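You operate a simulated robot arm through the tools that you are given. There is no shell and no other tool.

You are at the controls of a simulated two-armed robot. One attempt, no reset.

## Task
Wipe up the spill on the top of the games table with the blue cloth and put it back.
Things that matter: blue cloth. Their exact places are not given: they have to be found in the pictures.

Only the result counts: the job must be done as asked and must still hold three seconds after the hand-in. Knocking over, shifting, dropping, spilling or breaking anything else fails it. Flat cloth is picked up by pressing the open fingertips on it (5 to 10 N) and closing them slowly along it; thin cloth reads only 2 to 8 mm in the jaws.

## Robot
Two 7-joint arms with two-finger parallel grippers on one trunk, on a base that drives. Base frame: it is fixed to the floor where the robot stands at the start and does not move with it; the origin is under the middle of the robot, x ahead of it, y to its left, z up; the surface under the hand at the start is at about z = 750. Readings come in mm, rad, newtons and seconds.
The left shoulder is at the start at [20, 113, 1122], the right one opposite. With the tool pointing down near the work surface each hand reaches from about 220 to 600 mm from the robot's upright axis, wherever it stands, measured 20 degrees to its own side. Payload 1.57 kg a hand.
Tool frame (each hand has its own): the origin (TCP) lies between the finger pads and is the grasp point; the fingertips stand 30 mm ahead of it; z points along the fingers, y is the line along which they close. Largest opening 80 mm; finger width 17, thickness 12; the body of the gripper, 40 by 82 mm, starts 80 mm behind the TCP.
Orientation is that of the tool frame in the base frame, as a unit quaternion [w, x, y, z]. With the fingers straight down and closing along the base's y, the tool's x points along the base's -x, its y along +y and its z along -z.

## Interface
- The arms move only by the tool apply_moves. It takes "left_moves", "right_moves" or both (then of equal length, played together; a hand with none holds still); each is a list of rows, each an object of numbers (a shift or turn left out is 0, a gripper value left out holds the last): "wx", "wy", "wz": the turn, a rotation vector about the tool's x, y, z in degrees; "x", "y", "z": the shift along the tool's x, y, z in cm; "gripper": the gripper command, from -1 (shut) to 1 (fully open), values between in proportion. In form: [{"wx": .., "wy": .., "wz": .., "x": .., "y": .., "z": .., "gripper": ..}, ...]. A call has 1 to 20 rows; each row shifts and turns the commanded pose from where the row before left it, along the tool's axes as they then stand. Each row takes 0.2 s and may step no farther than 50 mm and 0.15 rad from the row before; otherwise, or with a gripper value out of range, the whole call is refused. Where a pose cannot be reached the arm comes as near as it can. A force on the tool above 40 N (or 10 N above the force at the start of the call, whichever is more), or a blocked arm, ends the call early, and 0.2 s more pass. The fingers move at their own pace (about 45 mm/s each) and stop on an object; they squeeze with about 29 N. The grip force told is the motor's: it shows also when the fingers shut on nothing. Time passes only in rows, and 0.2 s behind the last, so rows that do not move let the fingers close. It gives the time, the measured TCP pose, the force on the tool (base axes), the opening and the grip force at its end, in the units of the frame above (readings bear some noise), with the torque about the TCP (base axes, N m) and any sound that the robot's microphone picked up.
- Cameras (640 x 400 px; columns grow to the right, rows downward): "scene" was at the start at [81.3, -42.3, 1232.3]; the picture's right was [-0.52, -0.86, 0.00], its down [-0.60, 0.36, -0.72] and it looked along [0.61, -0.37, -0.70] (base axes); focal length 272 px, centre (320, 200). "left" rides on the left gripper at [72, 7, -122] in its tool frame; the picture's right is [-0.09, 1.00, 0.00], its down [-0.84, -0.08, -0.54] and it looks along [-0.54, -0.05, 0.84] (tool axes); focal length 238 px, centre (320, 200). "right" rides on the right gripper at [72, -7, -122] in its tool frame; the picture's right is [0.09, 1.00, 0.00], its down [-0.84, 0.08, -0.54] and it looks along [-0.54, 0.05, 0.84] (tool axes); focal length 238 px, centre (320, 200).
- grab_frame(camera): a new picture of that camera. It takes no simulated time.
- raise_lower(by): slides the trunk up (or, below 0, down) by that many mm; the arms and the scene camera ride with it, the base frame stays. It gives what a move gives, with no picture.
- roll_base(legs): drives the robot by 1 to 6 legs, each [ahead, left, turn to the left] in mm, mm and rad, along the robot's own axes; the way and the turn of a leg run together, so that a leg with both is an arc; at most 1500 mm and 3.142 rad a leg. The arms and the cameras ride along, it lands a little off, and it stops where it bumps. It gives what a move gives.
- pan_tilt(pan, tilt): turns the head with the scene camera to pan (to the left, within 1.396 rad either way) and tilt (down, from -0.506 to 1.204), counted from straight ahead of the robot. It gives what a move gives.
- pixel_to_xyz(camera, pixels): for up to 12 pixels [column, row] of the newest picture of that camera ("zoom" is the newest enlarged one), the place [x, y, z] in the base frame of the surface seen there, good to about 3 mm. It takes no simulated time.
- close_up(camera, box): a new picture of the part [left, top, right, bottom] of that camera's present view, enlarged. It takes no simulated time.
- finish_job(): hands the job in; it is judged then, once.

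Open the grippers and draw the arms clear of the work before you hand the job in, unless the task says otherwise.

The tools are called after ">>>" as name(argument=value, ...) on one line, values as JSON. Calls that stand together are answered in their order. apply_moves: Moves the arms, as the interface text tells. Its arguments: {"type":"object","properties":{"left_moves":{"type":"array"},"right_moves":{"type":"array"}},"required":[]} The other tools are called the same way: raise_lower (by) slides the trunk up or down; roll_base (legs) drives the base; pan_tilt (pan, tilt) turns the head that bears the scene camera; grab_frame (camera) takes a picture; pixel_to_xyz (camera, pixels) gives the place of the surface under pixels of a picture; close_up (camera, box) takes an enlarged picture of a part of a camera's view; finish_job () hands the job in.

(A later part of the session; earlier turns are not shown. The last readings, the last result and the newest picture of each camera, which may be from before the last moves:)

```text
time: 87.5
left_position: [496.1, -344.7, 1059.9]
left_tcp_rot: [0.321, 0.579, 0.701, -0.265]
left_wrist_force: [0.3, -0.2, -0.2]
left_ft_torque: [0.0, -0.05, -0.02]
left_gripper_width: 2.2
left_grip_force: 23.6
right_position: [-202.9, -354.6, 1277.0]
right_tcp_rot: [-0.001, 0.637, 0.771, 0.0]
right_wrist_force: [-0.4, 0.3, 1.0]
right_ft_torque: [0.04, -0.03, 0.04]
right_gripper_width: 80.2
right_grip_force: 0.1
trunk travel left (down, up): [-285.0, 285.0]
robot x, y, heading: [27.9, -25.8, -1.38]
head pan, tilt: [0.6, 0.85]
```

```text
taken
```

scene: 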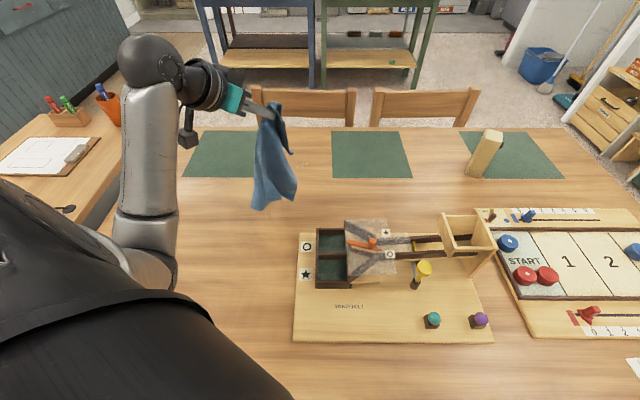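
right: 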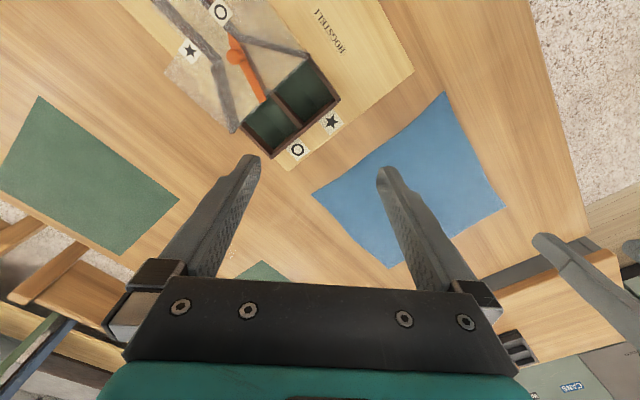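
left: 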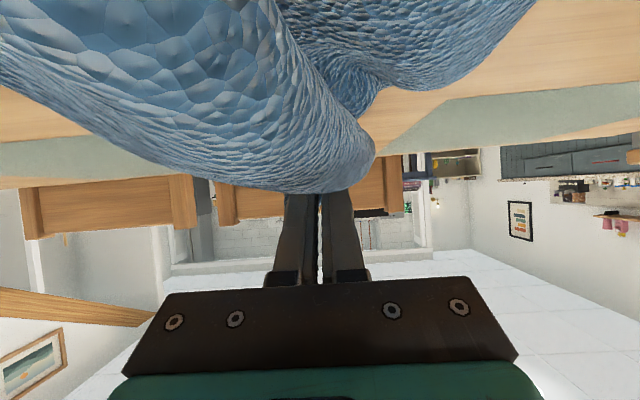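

Turned freely; heading is now 34° right of the table normal and the left shoulder sits about 60 mm nearer. I'll yaw the tool back by 34° so it points straight across the table, then lower the trunk in steps.

>>> apply_moves(left_moves=[{"wx": -6.34, "wz": -5.51}, {"wx": -6.34, "wz": -5.51}, {"wx": -6.34, "wz": -5.51}, {"wx": -6.34, "wz": -5.51}])

>>> raise_lower(by=-110)

>>> raise_lower(by=-60)

>>> grab_frame(camera="scene")

```text
time: 88.5
left_position: [495.2, -345.3, 1061.5]
left_tcp_rot: [0.385, 0.351, 0.838, -0.162]
left_wrist_force: [-0.1, -0.5, -0.8]
left_ft_torque: [0.0, 0.0, 0.0]
left_gripper_width: 2.2
left_grip_force: 23.8
right_position: [-203.2, -354.8, 1276.7]
right_tcp_rot: [-0.001, 0.638, 0.77, 0.0]
right_wrist_force: [0.1, -0.1, -0.6]
right_ft_torque: [-0.02, 0.03, -0.02]
right_gripper_width: 80.2
right_grip_force: 0.0
trunk travel left (down, up): [-285.0, 285.0]
robot x, y, heading: [29.0, -26.9, -1.38]
head pan, tilt: [0.6, 0.85]
```

```text
time: 89.9
left_position: [496.2, -344.5, 950.4]
left_tcp_rot: [0.383, 0.352, 0.838, -0.163]
left_wrist_force: [0.0, 0.4, -0.3]
left_ft_torque: [0.0, 0.04, 0.0]
left_gripper_width: 2.3
left_grip_force: 23.9
right_position: [-202.8, -354.2, 1166.7]
right_tcp_rot: [0.001, 0.637, 0.771, 0.0]
right_wrist_force: [0.4, 0.0, 0.3]
right_ft_torque: [-0.01, -0.02, 0.0]
right_gripper_width: 80.2
right_grip_force: 0.1
trunk travel left (down, up): [-175.0, 395.0]
robot x, y, heading: [24.9, -28.0, -1.384]
head pan, tilt: [0.6, 0.85]
```

```text
time: 90.9
left_position: [496.2, -343.9, 889.6]
left_tcp_rot: [0.384, 0.352, 0.838, -0.162]
left_wrist_force: [0.3, -0.2, -0.7]
left_ft_torque: [0.0, 0.0, -0.03]
left_gripper_width: 2.6
left_grip_force: 23.3
right_position: [-202.1, -355.1, 1107.5]
right_tcp_rot: [0.0, 0.638, 0.77, 0.001]
right_wrist_force: [0.0, 0.2, 0.0]
right_ft_torque: [-0.01, 0.03, 0.0]
right_gripper_width: 80.3
right_grip_force: 0.0
trunk travel left (down, up): [-115.0, 455.0]
robot x, y, heading: [26.1, -27.9, -1.381]
head pan, tilt: [0.6, 0.85]
```

```text
taken
```

scene: 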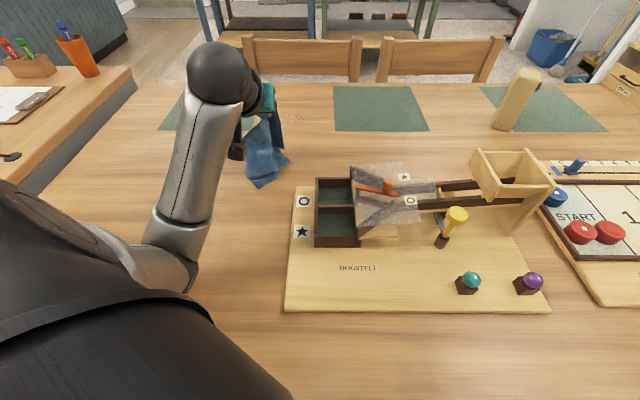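

All clear. Now I move the hand forward 120 mm and then lower the trunk 40 mm more.

>>> apply_moves(left_moves=[{"x": -1.57, "z": 1.81}, {"x": -1.57, "z": 1.81}, {"x": -1.57, "z": 1.81}, {"x": -1.57, "z": 1.81}, {"x": -1.57, "z": 1.81}])

>>> raise_lower(by=-40)

>>> grab_frame(camera="scene")

```text
time: 92.1
left_position: [579.8, -430.7, 888.7]
left_tcp_rot: [0.384, 0.351, 0.839, -0.161]
left_wrist_force: [-0.6, -0.4, -0.5]
left_ft_torque: [0.0, 0.0, -0.02]
left_gripper_width: 2.4
left_grip_force: 24.0
right_position: [-202.7, -354.6, 1108.2]
right_tcp_rot: [-0.001, 0.637, 0.77, 0.0]
right_wrist_force: [-0.4, 0.6, 0.2]
right_ft_torque: [0.01, -0.01, -0.04]
right_gripper_width: 80.0
right_grip_force: 0.1
trunk travel left (down, up): [-115.0, 455.0]
robot x, y, heading: [28.7, -26.3, -1.383]
head pan, tilt: [0.6, 0.85]
```

```text
time: 93.0
left_position: [577.4, -429.7, 872.7]
left_tcp_rot: [0.385, 0.351, 0.838, -0.161]
left_wrist_force: [0.4, -0.5, 0.3]
left_ft_torque: [-0.01, 0.01, -0.04]
left_gripper_width: 2.1
left_grip_force: 24.0
right_position: [-203.7, -354.3, 1088.8]
right_tcp_rot: [0.001, 0.637, 0.771, 0.001]
right_wrist_force: [0.6, -0.3, 0.3]
right_ft_torque: [0.01, -0.01, -0.06]
right_gripper_width: 79.8
right_grip_force: 0.0
trunk travel left (down, up): [-75.0, 495.0]
robot x, y, heading: [32.3, -31.1, -1.382]
head pan, tilt: [0.6, 0.85]
```

```text
taken
```

scene: 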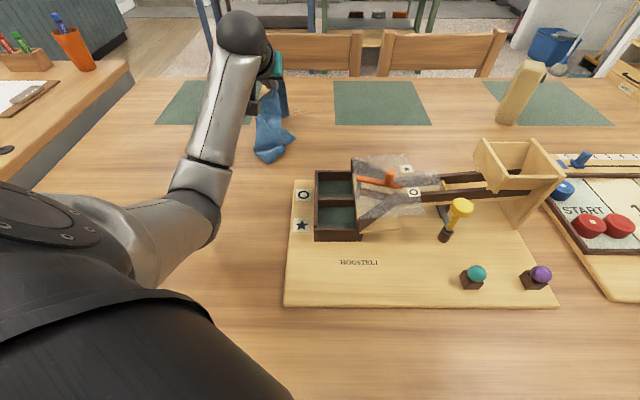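

The trunk command shows 40 mm but the hands dropped only about 18 mm. I'll wait one row and read again to see whether it's lag or contact.

>>> apply_moves(left_moves=[{}])

```text
time: 93.4
left_position: [579.5, -429.5, 870.6]
left_tcp_rot: [0.384, 0.352, 0.838, -0.162]
left_wrist_force: [-0.2, 0.6, 0.7]
left_ft_torque: [-0.03, -0.01, -0.03]
left_gripper_width: 2.3
left_grip_force: 23.9
right_position: [-202.7, -354.4, 1088.5]
right_tcp_rot: [0.001, 0.638, 0.77, 0.0]
right_wrist_force: [0.1, 0.8, -1.0]
right_ft_torque: [0.02, 0.03, -0.03]
right_gripper_width: 80.3
right_grip_force: 0.0
trunk travel left (down, up): [-75.0, 495.0]
robot x, y, heading: [31.0, -27.6, -1.38]
head pan, tilt: [0.6, 0.85]
```

It's resting on something (the body against the table edge), about 20 mm short. I raise it 25 mm to free it; from there the reach still suffices (tip to n≈830).

>>> raise_lower(by=25)

>>> pan_tilt(pan=0.6, tilt=1.15)

>>> grab_frame(camera="scene")

```text
time: 94.1
left_position: [577.6, -429.1, 871.6]
left_tcp_rot: [0.384, 0.352, 0.838, -0.162]
left_wrist_force: [0.0, -0.2, -2.0]
left_ft_torque: [-0.01, 0.05, -0.02]
left_gripper_width: 2.2
left_grip_force: 24.2
right_position: [-204.1, -354.3, 1088.6]
right_tcp_rot: [-0.001, 0.638, 0.77, 0.001]
right_wrist_force: [0.1, -1.0, 0.5]
right_ft_torque: [0.02, 0.01, 0.0]
right_gripper_width: 80.0
right_grip_force: 0.0
trunk travel left (down, up): [-100.0, 470.0]
robot x, y, heading: [28.6, -27.1, -1.381]
head pan, tilt: [0.6, 0.85]
```

```text
time: 94.9
left_position: [578.7, -430.5, 874.1]
left_tcp_rot: [0.383, 0.352, 0.838, -0.162]
left_wrist_force: [-0.6, 0.1, -0.5]
left_ft_torque: [0.0, 0.05, 0.0]
left_gripper_width: 2.6
left_grip_force: 24.1
right_position: [-204.1, -354.8, 1092.2]
right_tcp_rot: [-0.001, 0.637, 0.771, 0.0]
right_wrist_force: [0.5, 0.3, 0.3]
right_ft_torque: [0.0, -0.02, -0.01]
right_gripper_width: 80.0
right_grip_force: 0.1
trunk travel left (down, up): [-100.0, 470.0]
robot x, y, heading: [29.9, -27.7, -1.38]
head pan, tilt: [0.6, 1.15]
```

```text
taken
```

scene: 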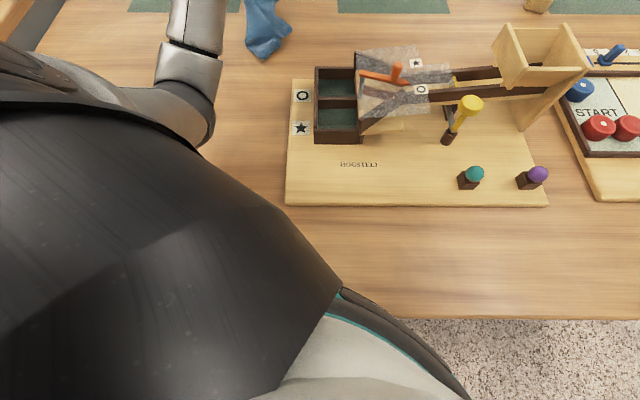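

The readings are consistent again and nothing on the table moved. Now I bring the cloth down and forward to the near edge of the remaining spill.

>>> apply_moves(left_moves=[{"x": 0.97, "z": 2.09, "y": 0.2}, {"x": 0.97, "z": 2.09, "y": 0.2}, {"x": 0.97, "z": 2.09, "y": 0.2}, {"x": 0.97, "z": 2.09, "y": 0.2}, {"x": 0.378, "z": 0.327}, {"x": 0.3, "z": 0.26}])

```text
time: 96.3
left_position: [612.0, -451.1, 781.2]
left_tcp_rot: [0.384, 0.352, 0.838, -0.161]
left_wrist_force: [-0.1, 0.2, 1.4]
left_ft_torque: [-0.02, -0.03, -0.01]
left_gripper_width: 2.3
left_grip_force: 23.9
right_position: [-202.3, -354.6, 1093.2]
right_tcp_rot: [0.0, 0.637, 0.771, 0.001]
right_wrist_force: [-1.0, 0.7, 0.1]
right_ft_torque: [0.02, 0.02, -0.01]
right_gripper_width: 79.9
right_grip_force: 0.0
trunk travel left (down, up): [-100.0, 470.0]
robot x, y, heading: [25.6, -24.4, -1.385]
head pan, tilt: [0.6, 1.15]
```

Light contact starts at z=781. I press 3 mm more to get about 10 N, then check.

>>> apply_moves(left_moves=[{"x": 0.15, "z": 0.13}, {"x": 0.11, "z": 0.1}])

```text
time: 96.9
left_position: [611.5, -452.5, 780.6]
left_tcp_rot: [0.386, 0.352, 0.837, -0.163]
left_wrist_force: [2.3, -1.2, 5.6]
left_ft_torque: [-0.12, -0.13, -0.01]
left_gripper_width: 2.1
left_grip_force: 23.7
right_position: [-203.5, -354.9, 1091.8]
right_tcp_rot: [-0.001, 0.638, 0.77, 0.0]
right_wrist_force: [-0.1, -0.6, -0.6]
right_ft_torque: [-0.03, -0.01, 0.01]
right_gripper_width: 79.8
right_grip_force: 0.0
trunk travel left (down, up): [-100.0, 470.0]
robot x, y, heading: [29.4, -27.1, -1.384]
head pan, tilt: [0.6, 1.15]
```

6 N now. I press 1.5 mm more and wipe to the right until left≈5, advance 18 mm, and wipe back.

>>> apply_moves(left_moves=[{"x": 0.11, "z": 0.1}, {"y": -1.8}, {"y": -1.8}, {"y": -1.8}, {"y": -1.8}, {"y": -1.8}, {"y": -1.8}, {"x": -0.59, "z": 0.68}, {"x": -0.59, "z": 0.68}, {"y": 1.8}, {"y": 1.8}, {"y": 1.8}, {"y": 1.8}, {"y": 1.8}, {"y": 1.8}])

>>> pan_tilt(pan=0.55, tilt=0.75)

>>> grab_frame(camera="scene")

```text
time: 100.1
left_position: [623.9, -466.7, 778.6]
left_tcp_rot: [0.385, 0.352, 0.837, -0.163]
left_wrist_force: [-4.2, -3.1, 13.6]
left_ft_torque: [-0.25, -0.05, -0.1]
left_gripper_width: 2.3
left_grip_force: 23.8
right_position: [-204.2, -353.9, 1092.6]
right_tcp_rot: [0.001, 0.638, 0.77, 0.001]
right_wrist_force: [0.2, -0.5, -0.4]
right_ft_torque: [0.05, -0.01, 0.02]
right_gripper_width: 80.1
right_grip_force: 0.1
trunk travel left (down, up): [-100.0, 470.0]
robot x, y, heading: [30.4, -27.6, -1.38]
head pan, tilt: [0.6, 1.15]
```

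```text
time: 101.0
left_position: [623.6, -467.2, 778.1]
left_tcp_rot: [0.386, 0.352, 0.837, -0.163]
left_wrist_force: [-2.9, -2.4, 13.7]
left_ft_torque: [-0.24, -0.09, -0.06]
left_gripper_width: 2.1
left_grip_force: 23.9
right_position: [-204.3, -354.2, 1093.2]
right_tcp_rot: [0.0, 0.637, 0.771, 0.0]
right_wrist_force: [-0.9, -0.1, 0.0]
right_ft_torque: [-0.02, 0.02, -0.01]
right_gripper_width: 79.9
right_grip_force: 0.1
trunk travel left (down, up): [-100.0, 470.0]
robot x, y, heading: [33.1, -25.0, -1.378]
head pan, tilt: [0.55, 0.75]
```

```text
taken
```

scene: 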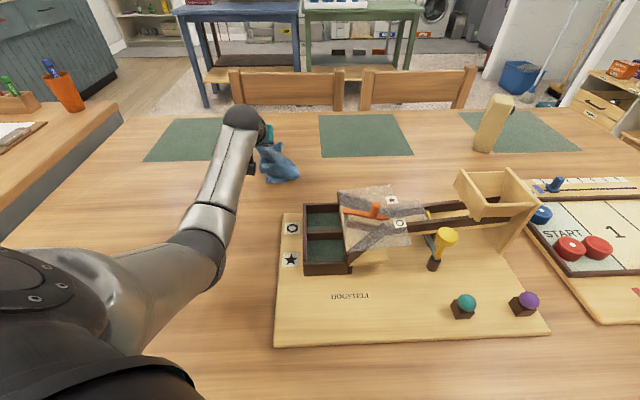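

Strokes went smoothly at 14 N. Two more lines farther out: advance 16 mm, wipe right; advance 14 mm, wipe left.

>>> apply_moves(left_moves=[{"x": -0.52, "z": 0.605}, {"x": -0.52, "z": 0.605}, {"y": -1.8}, {"y": -1.8}, {"y": -1.8}, {"y": -1.8}, {"y": -1.8}, {"y": -1.8}, {"x": -0.46, "z": 0.53}, {"x": -0.46, "z": 0.53}, {"y": 1.8}, {"y": 1.8}, {"y": 1.8}, {"y": 1.8}, {"y": 1.8}, {"y": 1.8}])

>>> close_up(camera="scene", box=[210, 95, 370, 195])

```text
time: 104.3
left_position: [645.7, -487.7, 779.7]
left_tcp_rot: [0.386, 0.351, 0.837, -0.164]
left_wrist_force: [-3.1, -4.2, 14.8]
left_ft_torque: [-0.29, -0.02, -0.09]
left_gripper_width: 2.2
left_grip_force: 24.0
right_position: [-203.6, -354.6, 1093.9]
right_tcp_rot: [0.0, 0.638, 0.77, 0.001]
right_wrist_force: [0.0, 0.5, 0.4]
right_ft_torque: [-0.03, -0.01, 0.03]
right_gripper_width: 80.1
right_grip_force: 0.1
trunk travel left (down, up): [-100.0, 470.0]
robot x, y, heading: [28.2, -25.5, -1.381]
head pan, tilt: [0.55, 0.75]
```

```text
4.00 times, centred on (290, 145) of scene
```

zoom: 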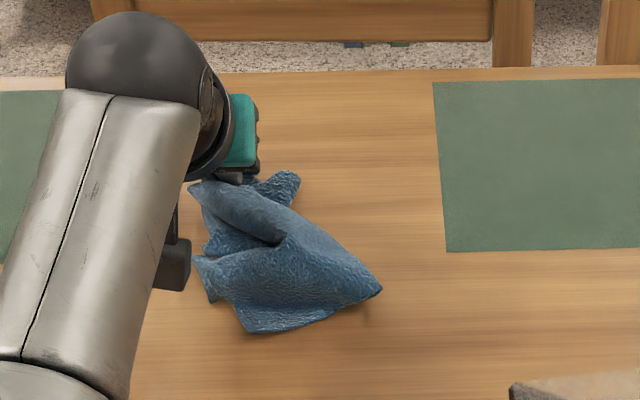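

The right-hand area looks clean. I lift the hand and draw it back to see the whole spot.

>>> apply_moves(left_moves=[{"x": -1.51, "z": -1.31}, {"x": -1.51, "z": -1.31}, {"x": -1.51, "z": -1.31}, {"x": 0.876, "z": -2.55}, {"x": 0.876, "z": -2.55}, {"x": 0.876, "z": -2.55}, {"x": 0.876, "z": -2.55}, {"x": 0.876, "z": -2.55}, {"x": 0.876, "z": -2.55}])

>>> grab_frame(camera="scene")

>>> close_up(camera="scene", box=[210, 105, 338, 185])

```text
time: 106.3
left_position: [540.5, -380.1, 896.3]
left_tcp_rot: [0.383, 0.352, 0.838, -0.163]
left_wrist_force: [1.2, 0.1, 0.3]
left_ft_torque: [0.0, 0.0, 0.0]
left_gripper_width: 2.6
left_grip_force: 23.9
right_position: [-202.8, -354.6, 1093.0]
right_tcp_rot: [0.0, 0.638, 0.77, 0.0]
right_wrist_force: [-0.3, 0.3, -0.5]
right_ft_torque: [-0.01, -0.02, 0.04]
right_gripper_width: 80.2
right_grip_force: 0.0
trunk travel left (down, up): [-100.0, 470.0]
robot x, y, heading: [25.0, -27.0, -1.384]
head pan, tilt: [0.55, 0.75]
```

```text
taken
```

scene: 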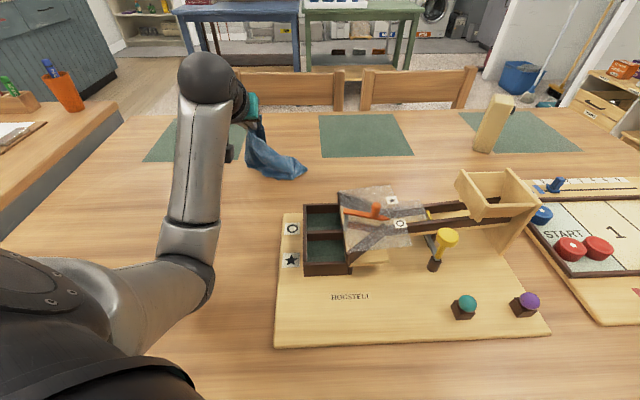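

```text
5.00 times, centred on (274, 145) of scene
```

zoom: 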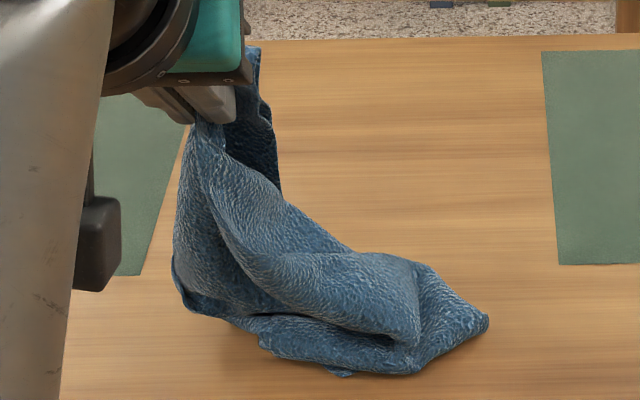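

The cloth still blocks the view. I raise the trunk 170 mm and swing the hand left and back so I can see the spot.

>>> raise_lower(by=170)

>>> apply_moves(left_moves=[{"x": 0.98, "z": -1.13, "y": 2.2}, {"x": 0.98, "z": -1.13, "y": 2.2}, {"x": 0.98, "z": -1.13, "y": 2.2}, {"x": 0.98, "z": -1.13, "y": 2.2}, {"x": 0.98, "z": -1.13, "y": 2.2}, {"x": 0.98, "z": -1.13, "y": 2.2}])

>>> grab_frame(camera="scene")

```text
time: 108.3
left_position: [539.8, -381.5, 1065.6]
left_tcp_rot: [0.384, 0.352, 0.838, -0.162]
left_wrist_force: [-0.2, -0.3, -0.8]
left_ft_torque: [-0.04, -0.03, -0.02]
left_gripper_width: 2.2
left_grip_force: 23.5
right_position: [-203.2, -354.7, 1263.2]
right_tcp_rot: [-0.001, 0.638, 0.77, 0.001]
right_wrist_force: [0.0, -0.1, 0.6]
right_ft_torque: [0.01, 0.03, 0.03]
right_gripper_width: 79.9
right_grip_force: 0.1
trunk travel left (down, up): [-270.0, 300.0]
robot x, y, heading: [28.3, -27.4, -1.383]
head pan, tilt: [0.55, 0.75]
```

```text
time: 109.7
left_position: [571.2, -224.4, 1066.5]
left_tcp_rot: [0.384, 0.353, 0.838, -0.162]
left_wrist_force: [-0.3, -0.9, -0.8]
left_ft_torque: [-0.04, 0.01, -0.05]
left_gripper_width: 2.2
left_grip_force: 23.8
right_position: [-203.6, -354.4, 1262.6]
right_tcp_rot: [0.0, 0.638, 0.77, -0.001]
right_wrist_force: [0.2, 0.5, -0.4]
right_ft_torque: [0.01, 0.02, 0.03]
right_gripper_width: 79.9
right_grip_force: 0.0
trunk travel left (down, up): [-270.0, 300.0]
robot x, y, heading: [28.0, -25.5, -1.383]
head pan, tilt: [0.55, 0.75]
```

```text
taken
```

scene: 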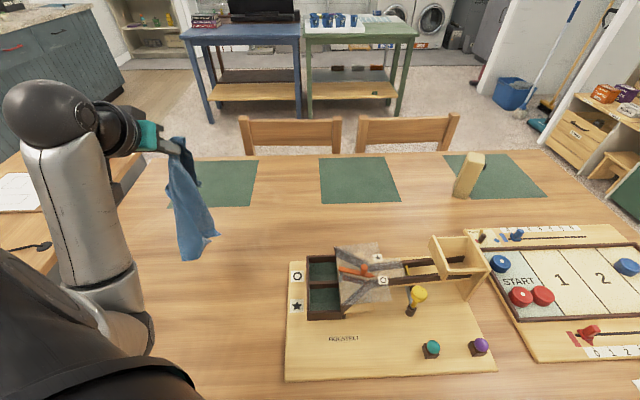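

The spot between the two mats (about (285,190)) is now in full view; I enlarge it and check the mats' corners.

>>> close_up(camera="scene", box=[240, 160, 336, 220])

>>> pixel_to_xyz(camera="scene", pixels=[[251, 206], [259, 161], [318, 158], [321, 202], [401, 202], [287, 378], [290, 262]])

```text
6.67 times, centred on (288, 190) of scene
```

zoom: 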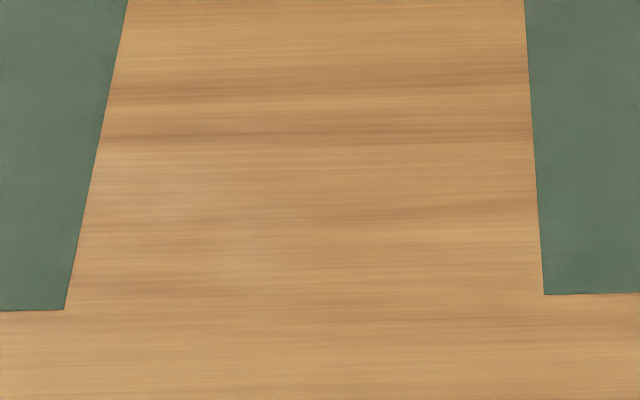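

```text
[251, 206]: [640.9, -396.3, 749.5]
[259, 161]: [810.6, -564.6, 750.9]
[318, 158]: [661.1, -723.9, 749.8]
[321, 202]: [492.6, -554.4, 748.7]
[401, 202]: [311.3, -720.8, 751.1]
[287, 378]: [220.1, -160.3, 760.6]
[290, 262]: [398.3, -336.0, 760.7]
```

It looks clean. I'll enlarge more to check for any faint leftover film.

>>> close_up(camera="scene", box=[248, 172, 304, 207])

>>> close_up(camera="scene", box=[275, 172, 331, 207])

```text
11.43 times, centred on (276, 190) of scene
```

zoom: 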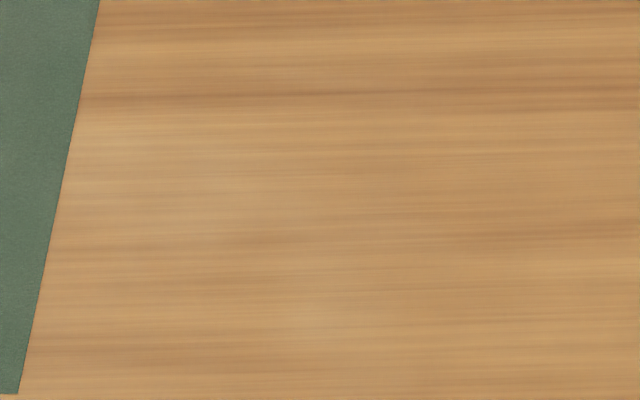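

```text
11.43 times, centred on (303, 190) of scene
```

zoom: 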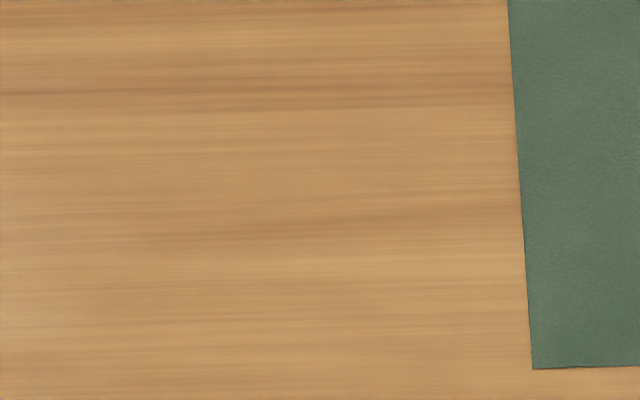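

The spot is clean and mats and board are unmoved. Now I take the cloth home: turn the tool straight down again and carry the cloth back so its tail hangs over where its near edge was (n≈250, left 255).

>>> apply_moves(left_moves=[{"wy": 8.2}, {"wy": 8.2}, {"wy": 8.2}, {"wy": 8.2}, {"wy": 8.2}, {"wy": 8.2}, {"x": 3.5, "y": 0.1}, {"x": 3.5, "y": 0.1}, {"x": 3.5, "y": 0.1}, {"x": 3.5, "y": 0.1}, {"x": 3.5, "y": 0.1}, {"x": 3.5, "y": 0.1}, {"x": 3.5, "y": 0.1}, {"x": 3.5, "y": 0.1}])

>>> pan_tilt(pan=0.9, tilt=0.9)

>>> grab_frame(camera="scene")

>>> grab_frame(camera="left")

```text
time: 112.7
left_position: [430.3, -38.8, 1049.6]
left_tcp_rot: [0.0, 0.389, 0.921, -0.002]
left_wrist_force: [-0.3, -0.2, -0.8]
left_ft_torque: [-0.01, 0.0, -0.07]
left_gripper_width: 2.3
left_grip_force: 24.4
left hand out of reach, approached as far as the arm can: row 13, 14
right_position: [-203.6, -353.9, 1262.8]
right_tcp_rot: [0.001, 0.637, 0.771, 0.001]
right_wrist_force: [-0.7, -0.6, 0.3]
right_ft_torque: [0.0, 0.01, 0.03]
right_gripper_width: 80.0
right_grip_force: 0.2
trunk travel left (down, up): [-270.0, 300.0]
robot x, y, heading: [27.8, -24.1, -1.385]
head pan, tilt: [0.55, 0.75]
```

```text
time: 113.5
left_position: [430.7, -39.5, 1048.9]
left_tcp_rot: [-0.001, 0.387, 0.922, -0.002]
left_wrist_force: [-1.4, 0.0, -0.4]
left_ft_torque: [0.0, -0.04, -0.04]
left_gripper_width: 2.3
left_grip_force: 23.8
right_position: [-203.1, -354.6, 1263.6]
right_tcp_rot: [-0.001, 0.637, 0.771, 0.0]
right_wrist_force: [-0.8, 0.2, 0.1]
right_ft_torque: [0.0, -0.02, 0.0]
right_gripper_width: 79.8
right_grip_force: 0.0
trunk travel left (down, up): [-270.0, 300.0]
robot x, y, heading: [24.7, -30.3, -1.382]
head pan, tilt: [0.901, 0.901]
```

```text
taken
```

scene: 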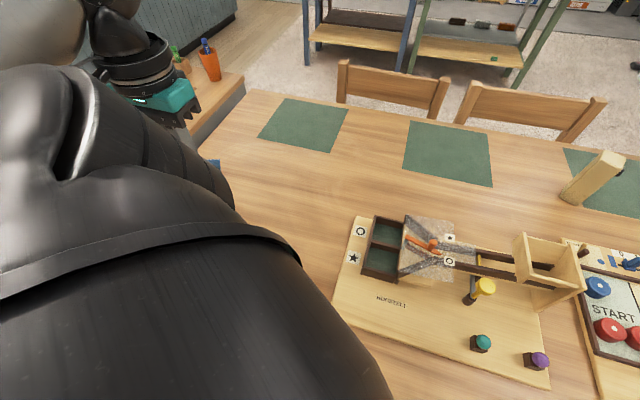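

```text
taken
```

left: 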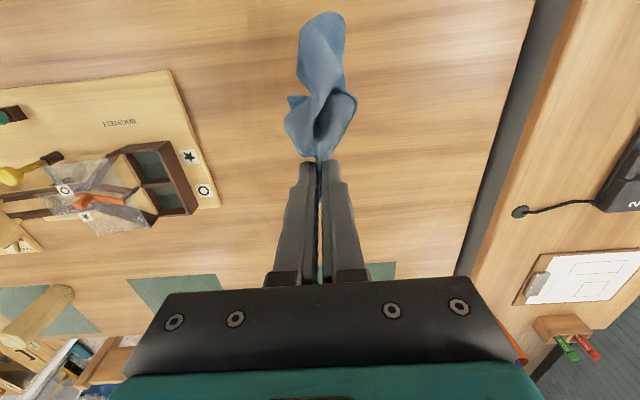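

This stance hits a joint limit at n≈332, so I'll turn back to face the table. First I move the hand forward to n≈480 so it swings clear over the table during the turn.

>>> apply_moves(left_moves=[{"x": -4}, {"x": -4}, {"x": -4}, {"x": -4}, {"x": -4}])

>>> roll_base(legs=[[0, 0, 0.3]])

>>> roll_base(legs=[[0, 0, 0.298]])

>>> pan_tilt(pan=0.4, tilt=0.95)

>>> grab_frame(camera="scene")

```text
time: 114.7
left_position: [569.5, -181.6, 1047.1]
left_tcp_rot: [0.0, 0.387, 0.922, 0.0]
left_wrist_force: [0.4, -0.5, 0.0]
left_ft_torque: [0.01, -0.02, 0.01]
left_gripper_width: 2.4
left_grip_force: 23.4
right_position: [-203.4, -355.4, 1262.1]
right_tcp_rot: [-0.001, 0.638, 0.77, 0.0]
right_wrist_force: [0.2, -0.2, -0.4]
right_ft_torque: [0.02, 0.02, -0.01]
right_gripper_width: 80.1
right_grip_force: 0.1
trunk travel left (down, up): [-270.0, 300.0]
robot x, y, heading: [24.6, -31.4, -1.389]
head pan, tilt: [0.901, 0.901]
```

```text
time: 116.1
left_position: [588.3, -14.2, 1046.8]
left_tcp_rot: [0.0, 0.245, 0.97, -0.001]
left_wrist_force: [-0.4, -0.3, -0.1]
left_ft_torque: [0.0, 0.02, -0.03]
left_gripper_width: 2.3
left_grip_force: 23.3
right_position: [-94.7, -408.9, 1262.3]
right_tcp_rot: [0.0, 0.514, 0.858, 0.0]
right_wrist_force: [0.2, 0.8, -0.1]
right_ft_torque: [0.02, 0.0, -0.02]
right_gripper_width: 79.9
right_grip_force: 0.1
trunk travel left (down, up): [-270.0, 300.0]
robot x, y, heading: [23.3, -26.6, -1.082]
head pan, tilt: [0.901, 0.901]
```

```text
time: 117.5
left_position: [560.3, 149.1, 1047.5]
left_tcp_rot: [0.0, 0.098, 0.995, -0.001]
left_wrist_force: [-0.1, 0.7, -0.5]
left_ft_torque: [0.0, 0.01, -0.01]
left_gripper_width: 2.2
left_grip_force: 23.7
right_position: [22.4, -428.8, 1263.4]
right_tcp_rot: [-0.002, 0.382, 0.924, 0.001]
right_wrist_force: [-0.6, 0.8, -0.1]
right_ft_torque: [0.0, 0.02, 0.0]
right_gripper_width: 79.9
right_grip_force: 0.0
trunk travel left (down, up): [-270.0, 300.0]
robot x, y, heading: [27.0, -28.8, -0.783]
head pan, tilt: [0.901, 0.901]
```

```text
time: 118.4
left_position: [559.5, 147.7, 1048.5]
left_tcp_rot: [0.0, 0.098, 0.995, -0.001]
left_wrist_force: [0.7, 0.0, 0.1]
left_ft_torque: [0.03, -0.01, -0.02]
left_gripper_width: 2.5
left_grip_force: 23.7
right_position: [22.4, -427.9, 1261.2]
right_tcp_rot: [-0.002, 0.383, 0.924, 0.0]
right_wrist_force: [0.1, -0.1, 0.0]
right_ft_torque: [-0.01, 0.01, 0.01]
right_gripper_width: 80.2
right_grip_force: 0.0
trunk travel left (down, up): [-270.0, 300.0]
robot x, y, heading: [29.0, -31.1, -0.778]
head pan, tilt: [0.4, 0.949]
```

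```text
taken
```

scene: 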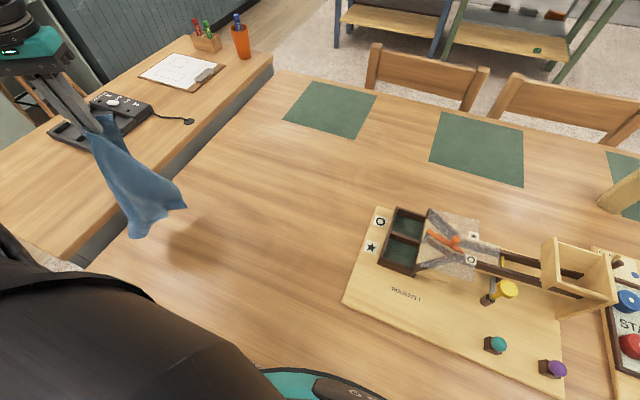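

The hand is at n=291, left 500, cloth hanging clear. I yaw the tool back to its grasp orientation and move it right to left 255, n≈255.

>>> apply_moves(left_moves=[{"wz": 8.48}, {"wz": 8.48}, {"wz": 8.48}, {"wz": 8.48}, {"y": -3.5, "x": 0.5}, {"y": -3.5, "x": 0.5}, {"y": -3.5, "x": 0.5}, {"y": -3.5, "x": 0.5}, {"y": -3.5, "x": 0.5}, {"y": -3.5, "x": 0.5}, {"y": -3.5, "x": 0.5}])

>>> grab_frame(camera="scene")

>>> grab_frame(camera="left")

```text
time: 120.8
left_position: [372.6, -6.0, 1050.2]
left_tcp_rot: [-0.001, 0.383, 0.924, -0.001]
left_wrist_force: [0.2, -0.7, -0.8]
left_ft_torque: [0.05, -0.03, 0.01]
left_gripper_width: 2.4
left_grip_force: 23.9
left hand out of reach, approached as far as the arm can: row 11
right_position: [20.7, -429.5, 1260.9]
right_tcp_rot: [0.001, 0.383, 0.924, 0.001]
right_wrist_force: [0.2, -0.1, 0.2]
right_ft_torque: [0.01, -0.01, -0.01]
right_gripper_width: 80.1
right_grip_force: 0.0
trunk travel left (down, up): [-270.0, 300.0]
robot x, y, heading: [24.3, -27.9, -0.786]
head pan, tilt: [0.4, 0.949]
```

```text
taken
```

scene: 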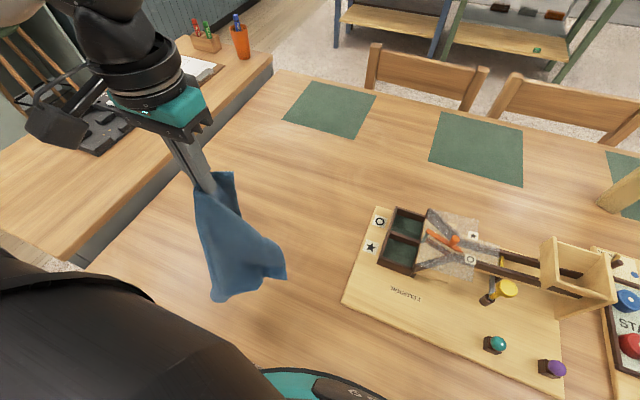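

```text
taken
```

left: 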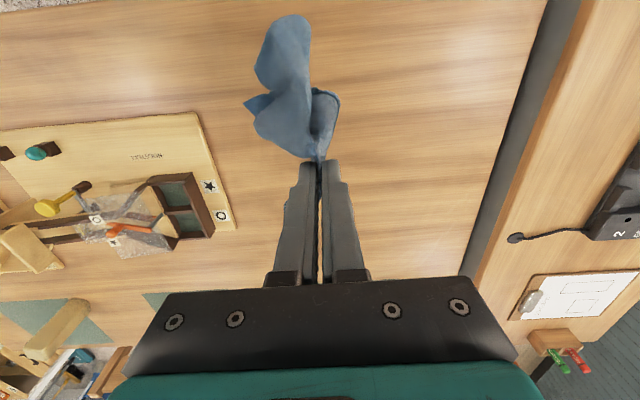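

The hand is at n=268, left 259, at a reach limit inward. I back the base off 40 mm, which brings the cloth over n≈228 and gives room.

>>> roll_base(legs=[[-40, 0, 0]])

```text
time: 121.7
left_position: [345.2, 24.7, 1050.4]
left_tcp_rot: [0.0, 0.385, 0.923, -0.001]
left_wrist_force: [0.5, 0.7, -0.3]
left_ft_torque: [-0.01, -0.04, 0.01]
left_gripper_width: 2.3
left_grip_force: 24.2
right_position: [-7.3, -398.8, 1262.7]
right_tcp_rot: [0.0, 0.382, 0.924, -0.001]
right_wrist_force: [0.5, -0.2, 0.6]
right_ft_torque: [-0.03, -0.04, 0.02]
right_gripper_width: 79.9
right_grip_force: 0.0
trunk travel left (down, up): [-270.0, 300.0]
robot x, y, heading: [-4.3, -1.9, -0.781]
head pan, tilt: [0.4, 0.949]
```

Cloth tail is over n≈227, left 261. I lower until the tail touches the table, then lay the cloth out by moving forward while lowering.

>>> apply_moves(left_moves=[{"z": 1.0}, {"z": 1.0}, {"z": 1.0}, {"z": 1.0}, {"x": -1.0, "z": 1.2}, {"x": -1.0, "z": 1.2}, {"x": -1.2, "z": 1.2}, {"x": -1.2, "z": 1.2}, {"x": -1.4, "z": 1.2}, {"x": -1.4, "z": 1.2}, {"x": -1.4, "z": 1.2}, {"x": -1.4, "z": 1.2}])

>>> grab_frame(camera="scene")

>>> grab_frame(camera="left")

```text
time: 124.3
left_position: [418.6, -48.1, 913.0]
left_tcp_rot: [-0.001, 0.385, 0.923, 0.0]
left_wrist_force: [-0.6, 0.6, -0.8]
left_ft_torque: [-0.02, 0.0, 0.0]
left_gripper_width: 2.3
left_grip_force: 23.8
left hand out of reach, approached as far as the arm can: row 4
right_position: [-6.9, -400.4, 1262.1]
right_tcp_rot: [0.0, 0.382, 0.924, 0.0]
right_wrist_force: [-0.2, 0.4, -0.4]
right_ft_torque: [0.02, -0.01, 0.01]
right_gripper_width: 80.1
right_grip_force: 0.0
trunk travel left (down, up): [-270.0, 300.0]
robot x, y, heading: [-1.7, 1.2, -0.783]
head pan, tilt: [0.4, 0.949]
```

```text
taken
```

scene: 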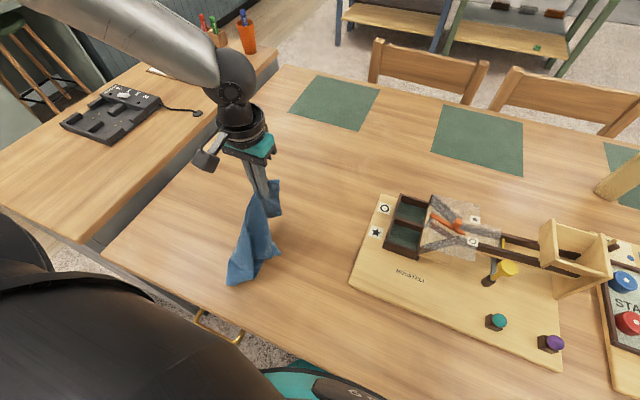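

```text
taken
```

left: 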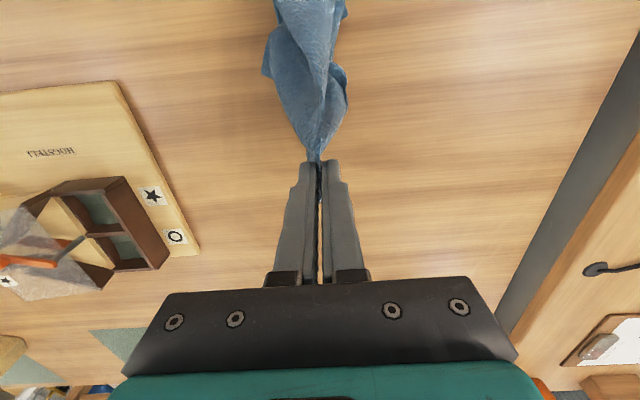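

The tail has landed near (245,275) but the cloth is folded into a narrow bundle. I'll finish laying it out, then look at how to spread it.

>>> apply_moves(left_moves=[{"x": -1.5, "z": 1.25}, {"x": -1.5, "z": 1.25}, {"x": -1.5, "z": 1.25}, {"x": -1.5, "z": 1.25}, {"x": -1.5, "z": 1.25}, {"x": -1.5, "z": 1.25}, {"x": -1.5, "z": 1.25}, {"x": -1.5, "z": 1.25}, {"x": -1.5, "z": 1.25}, {"x": -1.5, "z": 1.0}])

>>> grab_frame(camera="scene")

>>> grab_frame(camera="left")

```text
time: 126.5
left_position: [497.4, -98.0, 872.9]
left_tcp_rot: [-0.001, 0.385, 0.923, -0.001]
left_wrist_force: [0.6, -0.5, -0.4]
left_ft_torque: [0.01, -0.04, 0.0]
left_gripper_width: 2.4
left_grip_force: 24.1
left hand out of reach, approached as far as the arm can: row 5, 6, 7, 8, 9, 10
right_position: [-7.8, -399.9, 1262.5]
right_tcp_rot: [-0.001, 0.382, 0.924, 0.001]
right_wrist_force: [0.1, 0.6, -0.6]
right_ft_torque: [-0.01, 0.03, 0.02]
right_gripper_width: 79.7
right_grip_force: 0.0
trunk travel left (down, up): [-270.0, 300.0]
robot x, y, heading: [1.1, -2.5, -0.783]
head pan, tilt: [0.4, 0.949]
```

```text
taken
```

scene: 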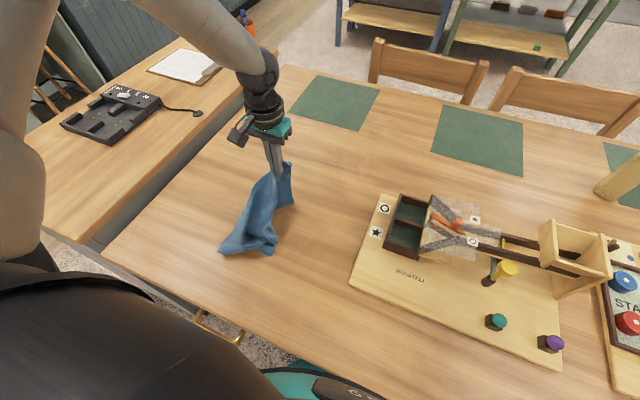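

```text
taken
```

left: 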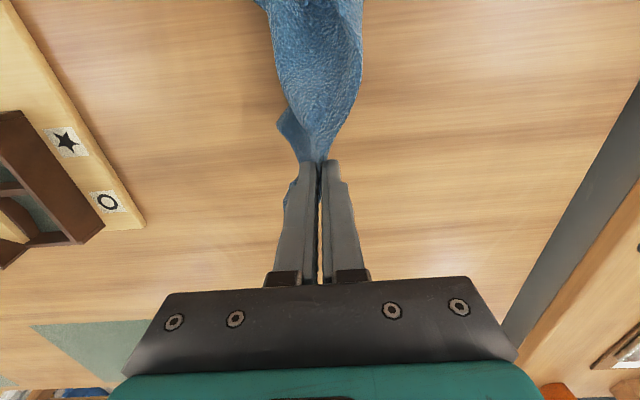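

The raised trunk limits the reach here (hand stuck at z=873). I lift the command up 120 mm to match, then lower the trunk 95 mm.

>>> apply_moves(left_moves=[{"z": -3}, {"z": -3}, {"z": -3}, {"z": -3}])

```text
time: 127.5
left_position: [497.8, -96.9, 994.9]
left_tcp_rot: [-0.001, 0.385, 0.923, -0.001]
left_wrist_force: [-0.3, 0.0, 0.3]
left_ft_torque: [-0.01, 0.01, 0.02]
left_gripper_width: 2.2
left_grip_force: 24.1
right_position: [-7.9, -399.6, 1261.2]
right_tcp_rot: [0.0, 0.381, 0.924, -0.001]
right_wrist_force: [0.0, -0.4, 0.5]
right_ft_torque: [0.01, 0.0, -0.02]
right_gripper_width: 80.1
right_grip_force: 0.1
trunk travel left (down, up): [-270.0, 300.0]
robot x, y, heading: [-0.3, 3.4, -0.782]
head pan, tilt: [0.4, 0.949]
```

The hand follows again (n=421, left 284, z=995). I lower the trunk 95 mm and continue laying the cloth.

>>> raise_lower(by=-95)

>>> apply_moves(left_moves=[{"x": -1.0, "z": 1.0, "y": -0.4}, {"x": -1.0, "z": 1.0, "y": -0.4}, {"x": -1.0, "z": 1.2, "y": -0.4}, {"x": -1.0, "z": 1.2, "y": -0.4}, {"x": -1.0, "z": 1.2, "y": -0.4}, {"x": -1.0, "z": 1.2, "y": -0.4}, {"x": -0.5, "z": 1.2}, {"x": -0.5, "z": 1.2}, {"z": 1.2}])

>>> grab_frame(camera="scene")

>>> grab_frame(camera="left")

```text
time: 128.8
left_position: [498.2, -98.5, 900.8]
left_tcp_rot: [0.0, 0.385, 0.923, -0.002]
left_wrist_force: [-0.6, -0.6, -0.7]
left_ft_torque: [0.03, -0.01, 0.03]
left_gripper_width: 2.3
left_grip_force: 23.8
right_position: [-6.8, -398.9, 1167.3]
right_tcp_rot: [0.0, 0.381, 0.924, 0.0]
right_wrist_force: [-0.9, -0.6, -0.2]
right_ft_torque: [-0.03, 0.05, -0.01]
right_gripper_width: 80.1
right_grip_force: 0.2
trunk travel left (down, up): [-175.0, 395.0]
robot x, y, heading: [-0.8, -0.2, -0.782]
head pan, tilt: [0.4, 0.949]
```

```text
time: 130.8
left_position: [514.3, -135.5, 819.0]
left_tcp_rot: [0.001, 0.385, 0.923, 0.0]
left_wrist_force: [0.0, -0.4, 0.0]
left_ft_torque: [-0.02, -0.03, 0.07]
left_gripper_width: 2.2
left_grip_force: 23.9
left hand out of reach, approached as far as the arm can: row 6, 7, 8, 9
right_position: [-7.2, -399.2, 1167.3]
right_tcp_rot: [0.0, 0.382, 0.924, 0.0]
right_wrist_force: [-0.1, 0.5, 0.1]
right_ft_torque: [-0.02, 0.01, 0.0]
right_gripper_width: 80.1
right_grip_force: 0.0
trunk travel left (down, up): [-175.0, 395.0]
robot x, y, heading: [-0.7, -2.8, -0.784]
head pan, tilt: [0.4, 0.949]
```

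```text
taken
```

scene: 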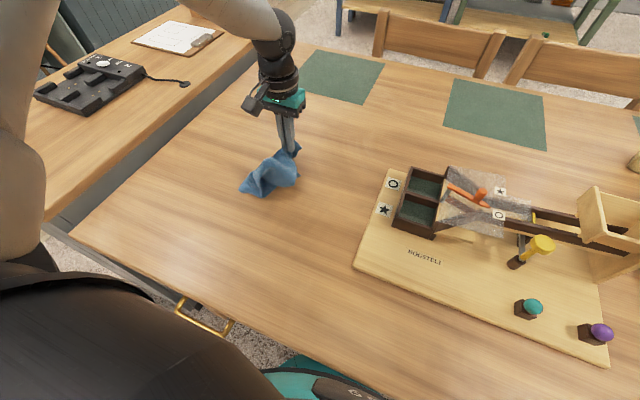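

```text
taken
```

left: 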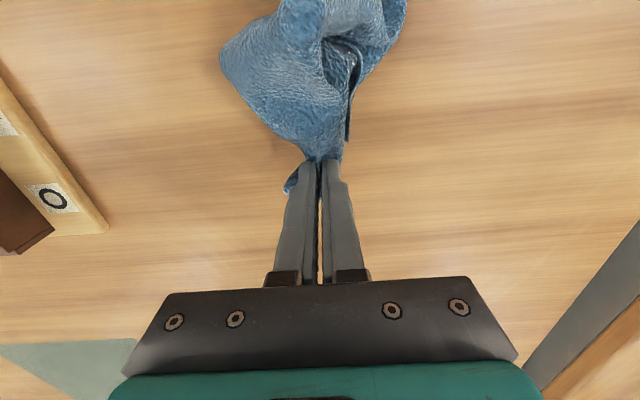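

The arm has ended up in an elbow-high posture that limits it. I'll set the cloth down here (fingers open, 40 mm above the table), then sort out the arm and spread the cloth properly.

>>> apply_moves(left_moves=[{"x": 0.8, "z": 1.0}, {"x": 0.8, "z": 1.0}, {"x": 0.5, "z": 1.0}, {"gripper": -0.5}, {"gripper": 0}, {"gripper": 0.5}, {"gripper": 1}, {"gripper": 1}])

>>> grab_frame(camera="left")

```text
time: 132.6
left_position: [498.5, -117.2, 792.6]
left_tcp_rot: [0.001, 0.385, 0.923, 0.0]
left_wrist_force: [-0.6, 0.2, -0.3]
left_ft_torque: [0.0, 0.0, 0.0]
left_gripper_width: 80.1
left_grip_force: 0.0
left hand out of reach, approached as far as the arm can: row 3
right_position: [-8.2, -399.3, 1165.1]
right_tcp_rot: [-0.001, 0.381, 0.925, 0.001]
right_wrist_force: [0.3, 0.5, 0.0]
right_ft_torque: [0.02, 0.0, 0.01]
right_gripper_width: 79.8
right_grip_force: 0.1
trunk travel left (down, up): [-175.0, 395.0]
robot x, y, heading: [-3.0, -1.0, -0.785]
head pan, tilt: [0.4, 0.949]
```

```text
taken
```

left: 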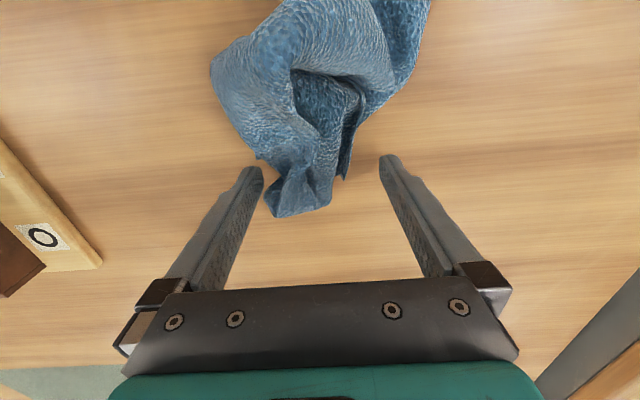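

Released cleanly. I lift the left hand straight up and look at the arm posture and the cloth.

>>> apply_moves(left_moves=[{"z": -2.5}, {"z": -2.5}, {"z": -2.5}, {"z": -2.5}, {"z": -2.5}, {"z": -2.5}, {"z": -2.5}, {"z": -2.5}, {"z": -2.5}])

>>> grab_frame(camera="scene")

>>> grab_frame(camera="left")

```text
time: 134.6
left_position: [497.9, -117.6, 1018.9]
left_tcp_rot: [-0.002, 0.384, 0.923, 0.0]
left_wrist_force: [0.0, -0.2, 1.0]
left_ft_torque: [0.01, -0.01, 0.0]
left_gripper_width: 79.9
left_grip_force: 0.1
right_position: [-7.0, -399.0, 1168.2]
right_tcp_rot: [0.0, 0.382, 0.924, 0.001]
right_wrist_force: [-0.1, -0.4, -0.9]
right_ft_torque: [0.0, -0.01, -0.02]
right_gripper_width: 80.0
right_grip_force: 0.1
trunk travel left (down, up): [-175.0, 395.0]
robot x, y, heading: [-0.7, 5.8, -0.784]
head pan, tilt: [0.4, 0.949]
```

```text
taken
```

scene: 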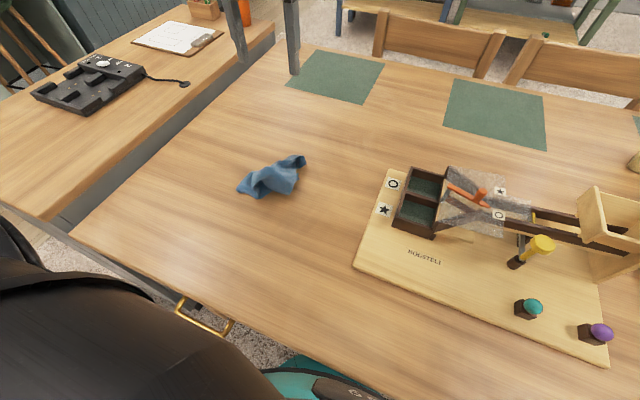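

```text
taken
```

left: 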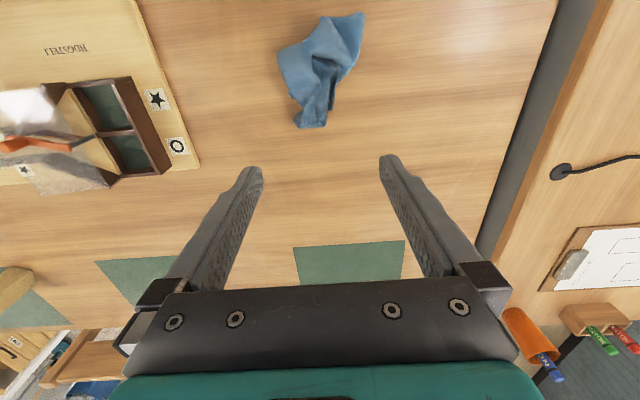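

The cloth lies in a small heap, roughly inside its old footprint. I'll enlarge it to find its corners for spreading it flat.

>>> close_up(camera="scene", box=[225, 145, 321, 205])

>>> pixel_to_xyz(camera="zoom", pixels=[[90, 290], [110, 345], [300, 300], [400, 310], [470, 200], [530, 80], [540, 110], [380, 150], [200, 230], [320, 230], [470, 90]])

>>> close_up(camera="left", box=[256, 0, 384, 140])

```text
6.67 times, centred on (273, 175) of scene
```

zoom: 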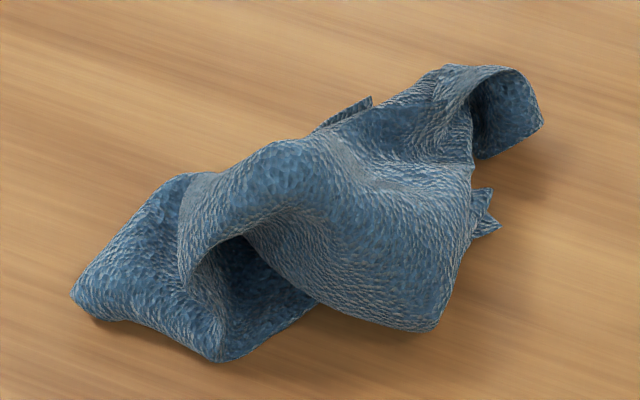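

```text
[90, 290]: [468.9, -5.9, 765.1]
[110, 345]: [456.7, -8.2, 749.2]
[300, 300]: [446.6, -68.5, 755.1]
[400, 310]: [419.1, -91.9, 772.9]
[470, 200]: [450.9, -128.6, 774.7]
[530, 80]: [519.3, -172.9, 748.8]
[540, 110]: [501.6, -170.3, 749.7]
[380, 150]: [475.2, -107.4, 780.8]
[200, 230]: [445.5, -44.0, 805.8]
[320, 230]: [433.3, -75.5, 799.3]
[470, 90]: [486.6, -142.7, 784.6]
```

```text
2.86 times, centred on (320, 70) of left
```

zoom: 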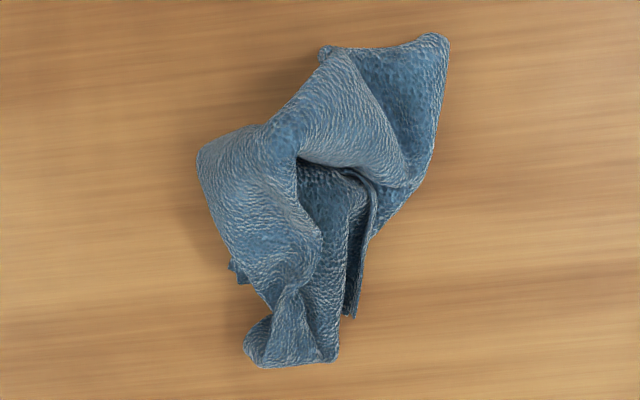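

The heap's centre is near (455,-85), within about 15 mm of where the cloth was centred, but it's crumpled. I'll spread it by pulling its corners out to their old places. First I bring the left arm back to its starting posture, high above everything.

>>> apply_moves(left_moves=[{"y": -3.3, "x": 1.08}, {"y": -3.3, "x": 1.08}, {"y": -3.3, "x": 1.08}, {"y": -3.3, "x": 1.08}, {"y": -3.3, "x": 1.08}, {"y": -3.3, "x": 1.08}, {"y": -3.3, "x": 1.08}, {"y": -3.3, "x": 1.08}, {"y": -3.3, "x": 1.08}])

>>> pan_tilt(pan=0.6, tilt=0.6)

>>> grab_frame(camera="scene")

```text
time: 136.6
left_position: [279.3, -198.5, 1017.1]
left_tcp_rot: [-0.001, 0.384, 0.923, -0.002]
left_wrist_force: [0.1, 0.4, 0.1]
left_ft_torque: [-0.01, 0.01, 0.0]
left_gripper_width: 80.0
left_grip_force: 0.1
left hand out of reach, approached as far as the arm can: row 7, 8, 9
right_position: [-8.4, -399.1, 1167.5]
right_tcp_rot: [-0.001, 0.381, 0.924, 0.0]
right_wrist_force: [0.5, 0.1, -0.3]
right_ft_torque: [0.01, 0.06, -0.01]
right_gripper_width: 80.0
right_grip_force: 0.1
trunk travel left (down, up): [-175.0, 395.0]
robot x, y, heading: [0.0, -0.6, -0.785]
head pan, tilt: [0.4, 0.949]
```

```text
time: 137.4
left_position: [278.4, -198.0, 1018.3]
left_tcp_rot: [-0.001, 0.384, 0.923, -0.002]
left_wrist_force: [-0.2, -0.1, 0.2]
left_ft_torque: [0.0, 0.01, 0.01]
left_gripper_width: 80.0
left_grip_force: 0.1
right_position: [-8.3, -398.7, 1166.9]
right_tcp_rot: [-0.001, 0.382, 0.924, -0.001]
right_wrist_force: [-0.8, -0.1, 0.1]
right_ft_torque: [0.0, 0.07, 0.04]
right_gripper_width: 79.9
right_grip_force: 0.1
trunk travel left (down, up): [-175.0, 395.0]
robot x, y, heading: [0.6, -1.7, -0.786]
head pan, tilt: [0.6, 0.6]
```

```text
taken
```

scene: 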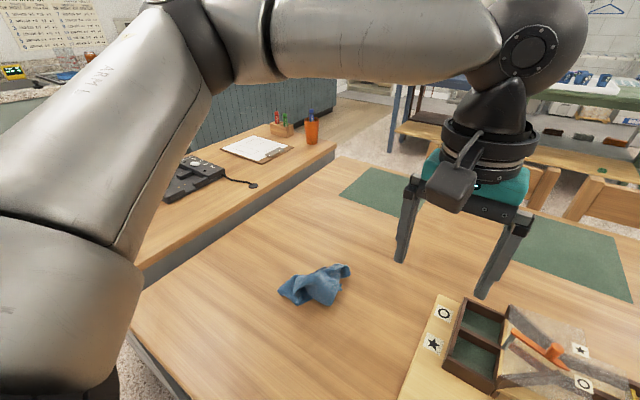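

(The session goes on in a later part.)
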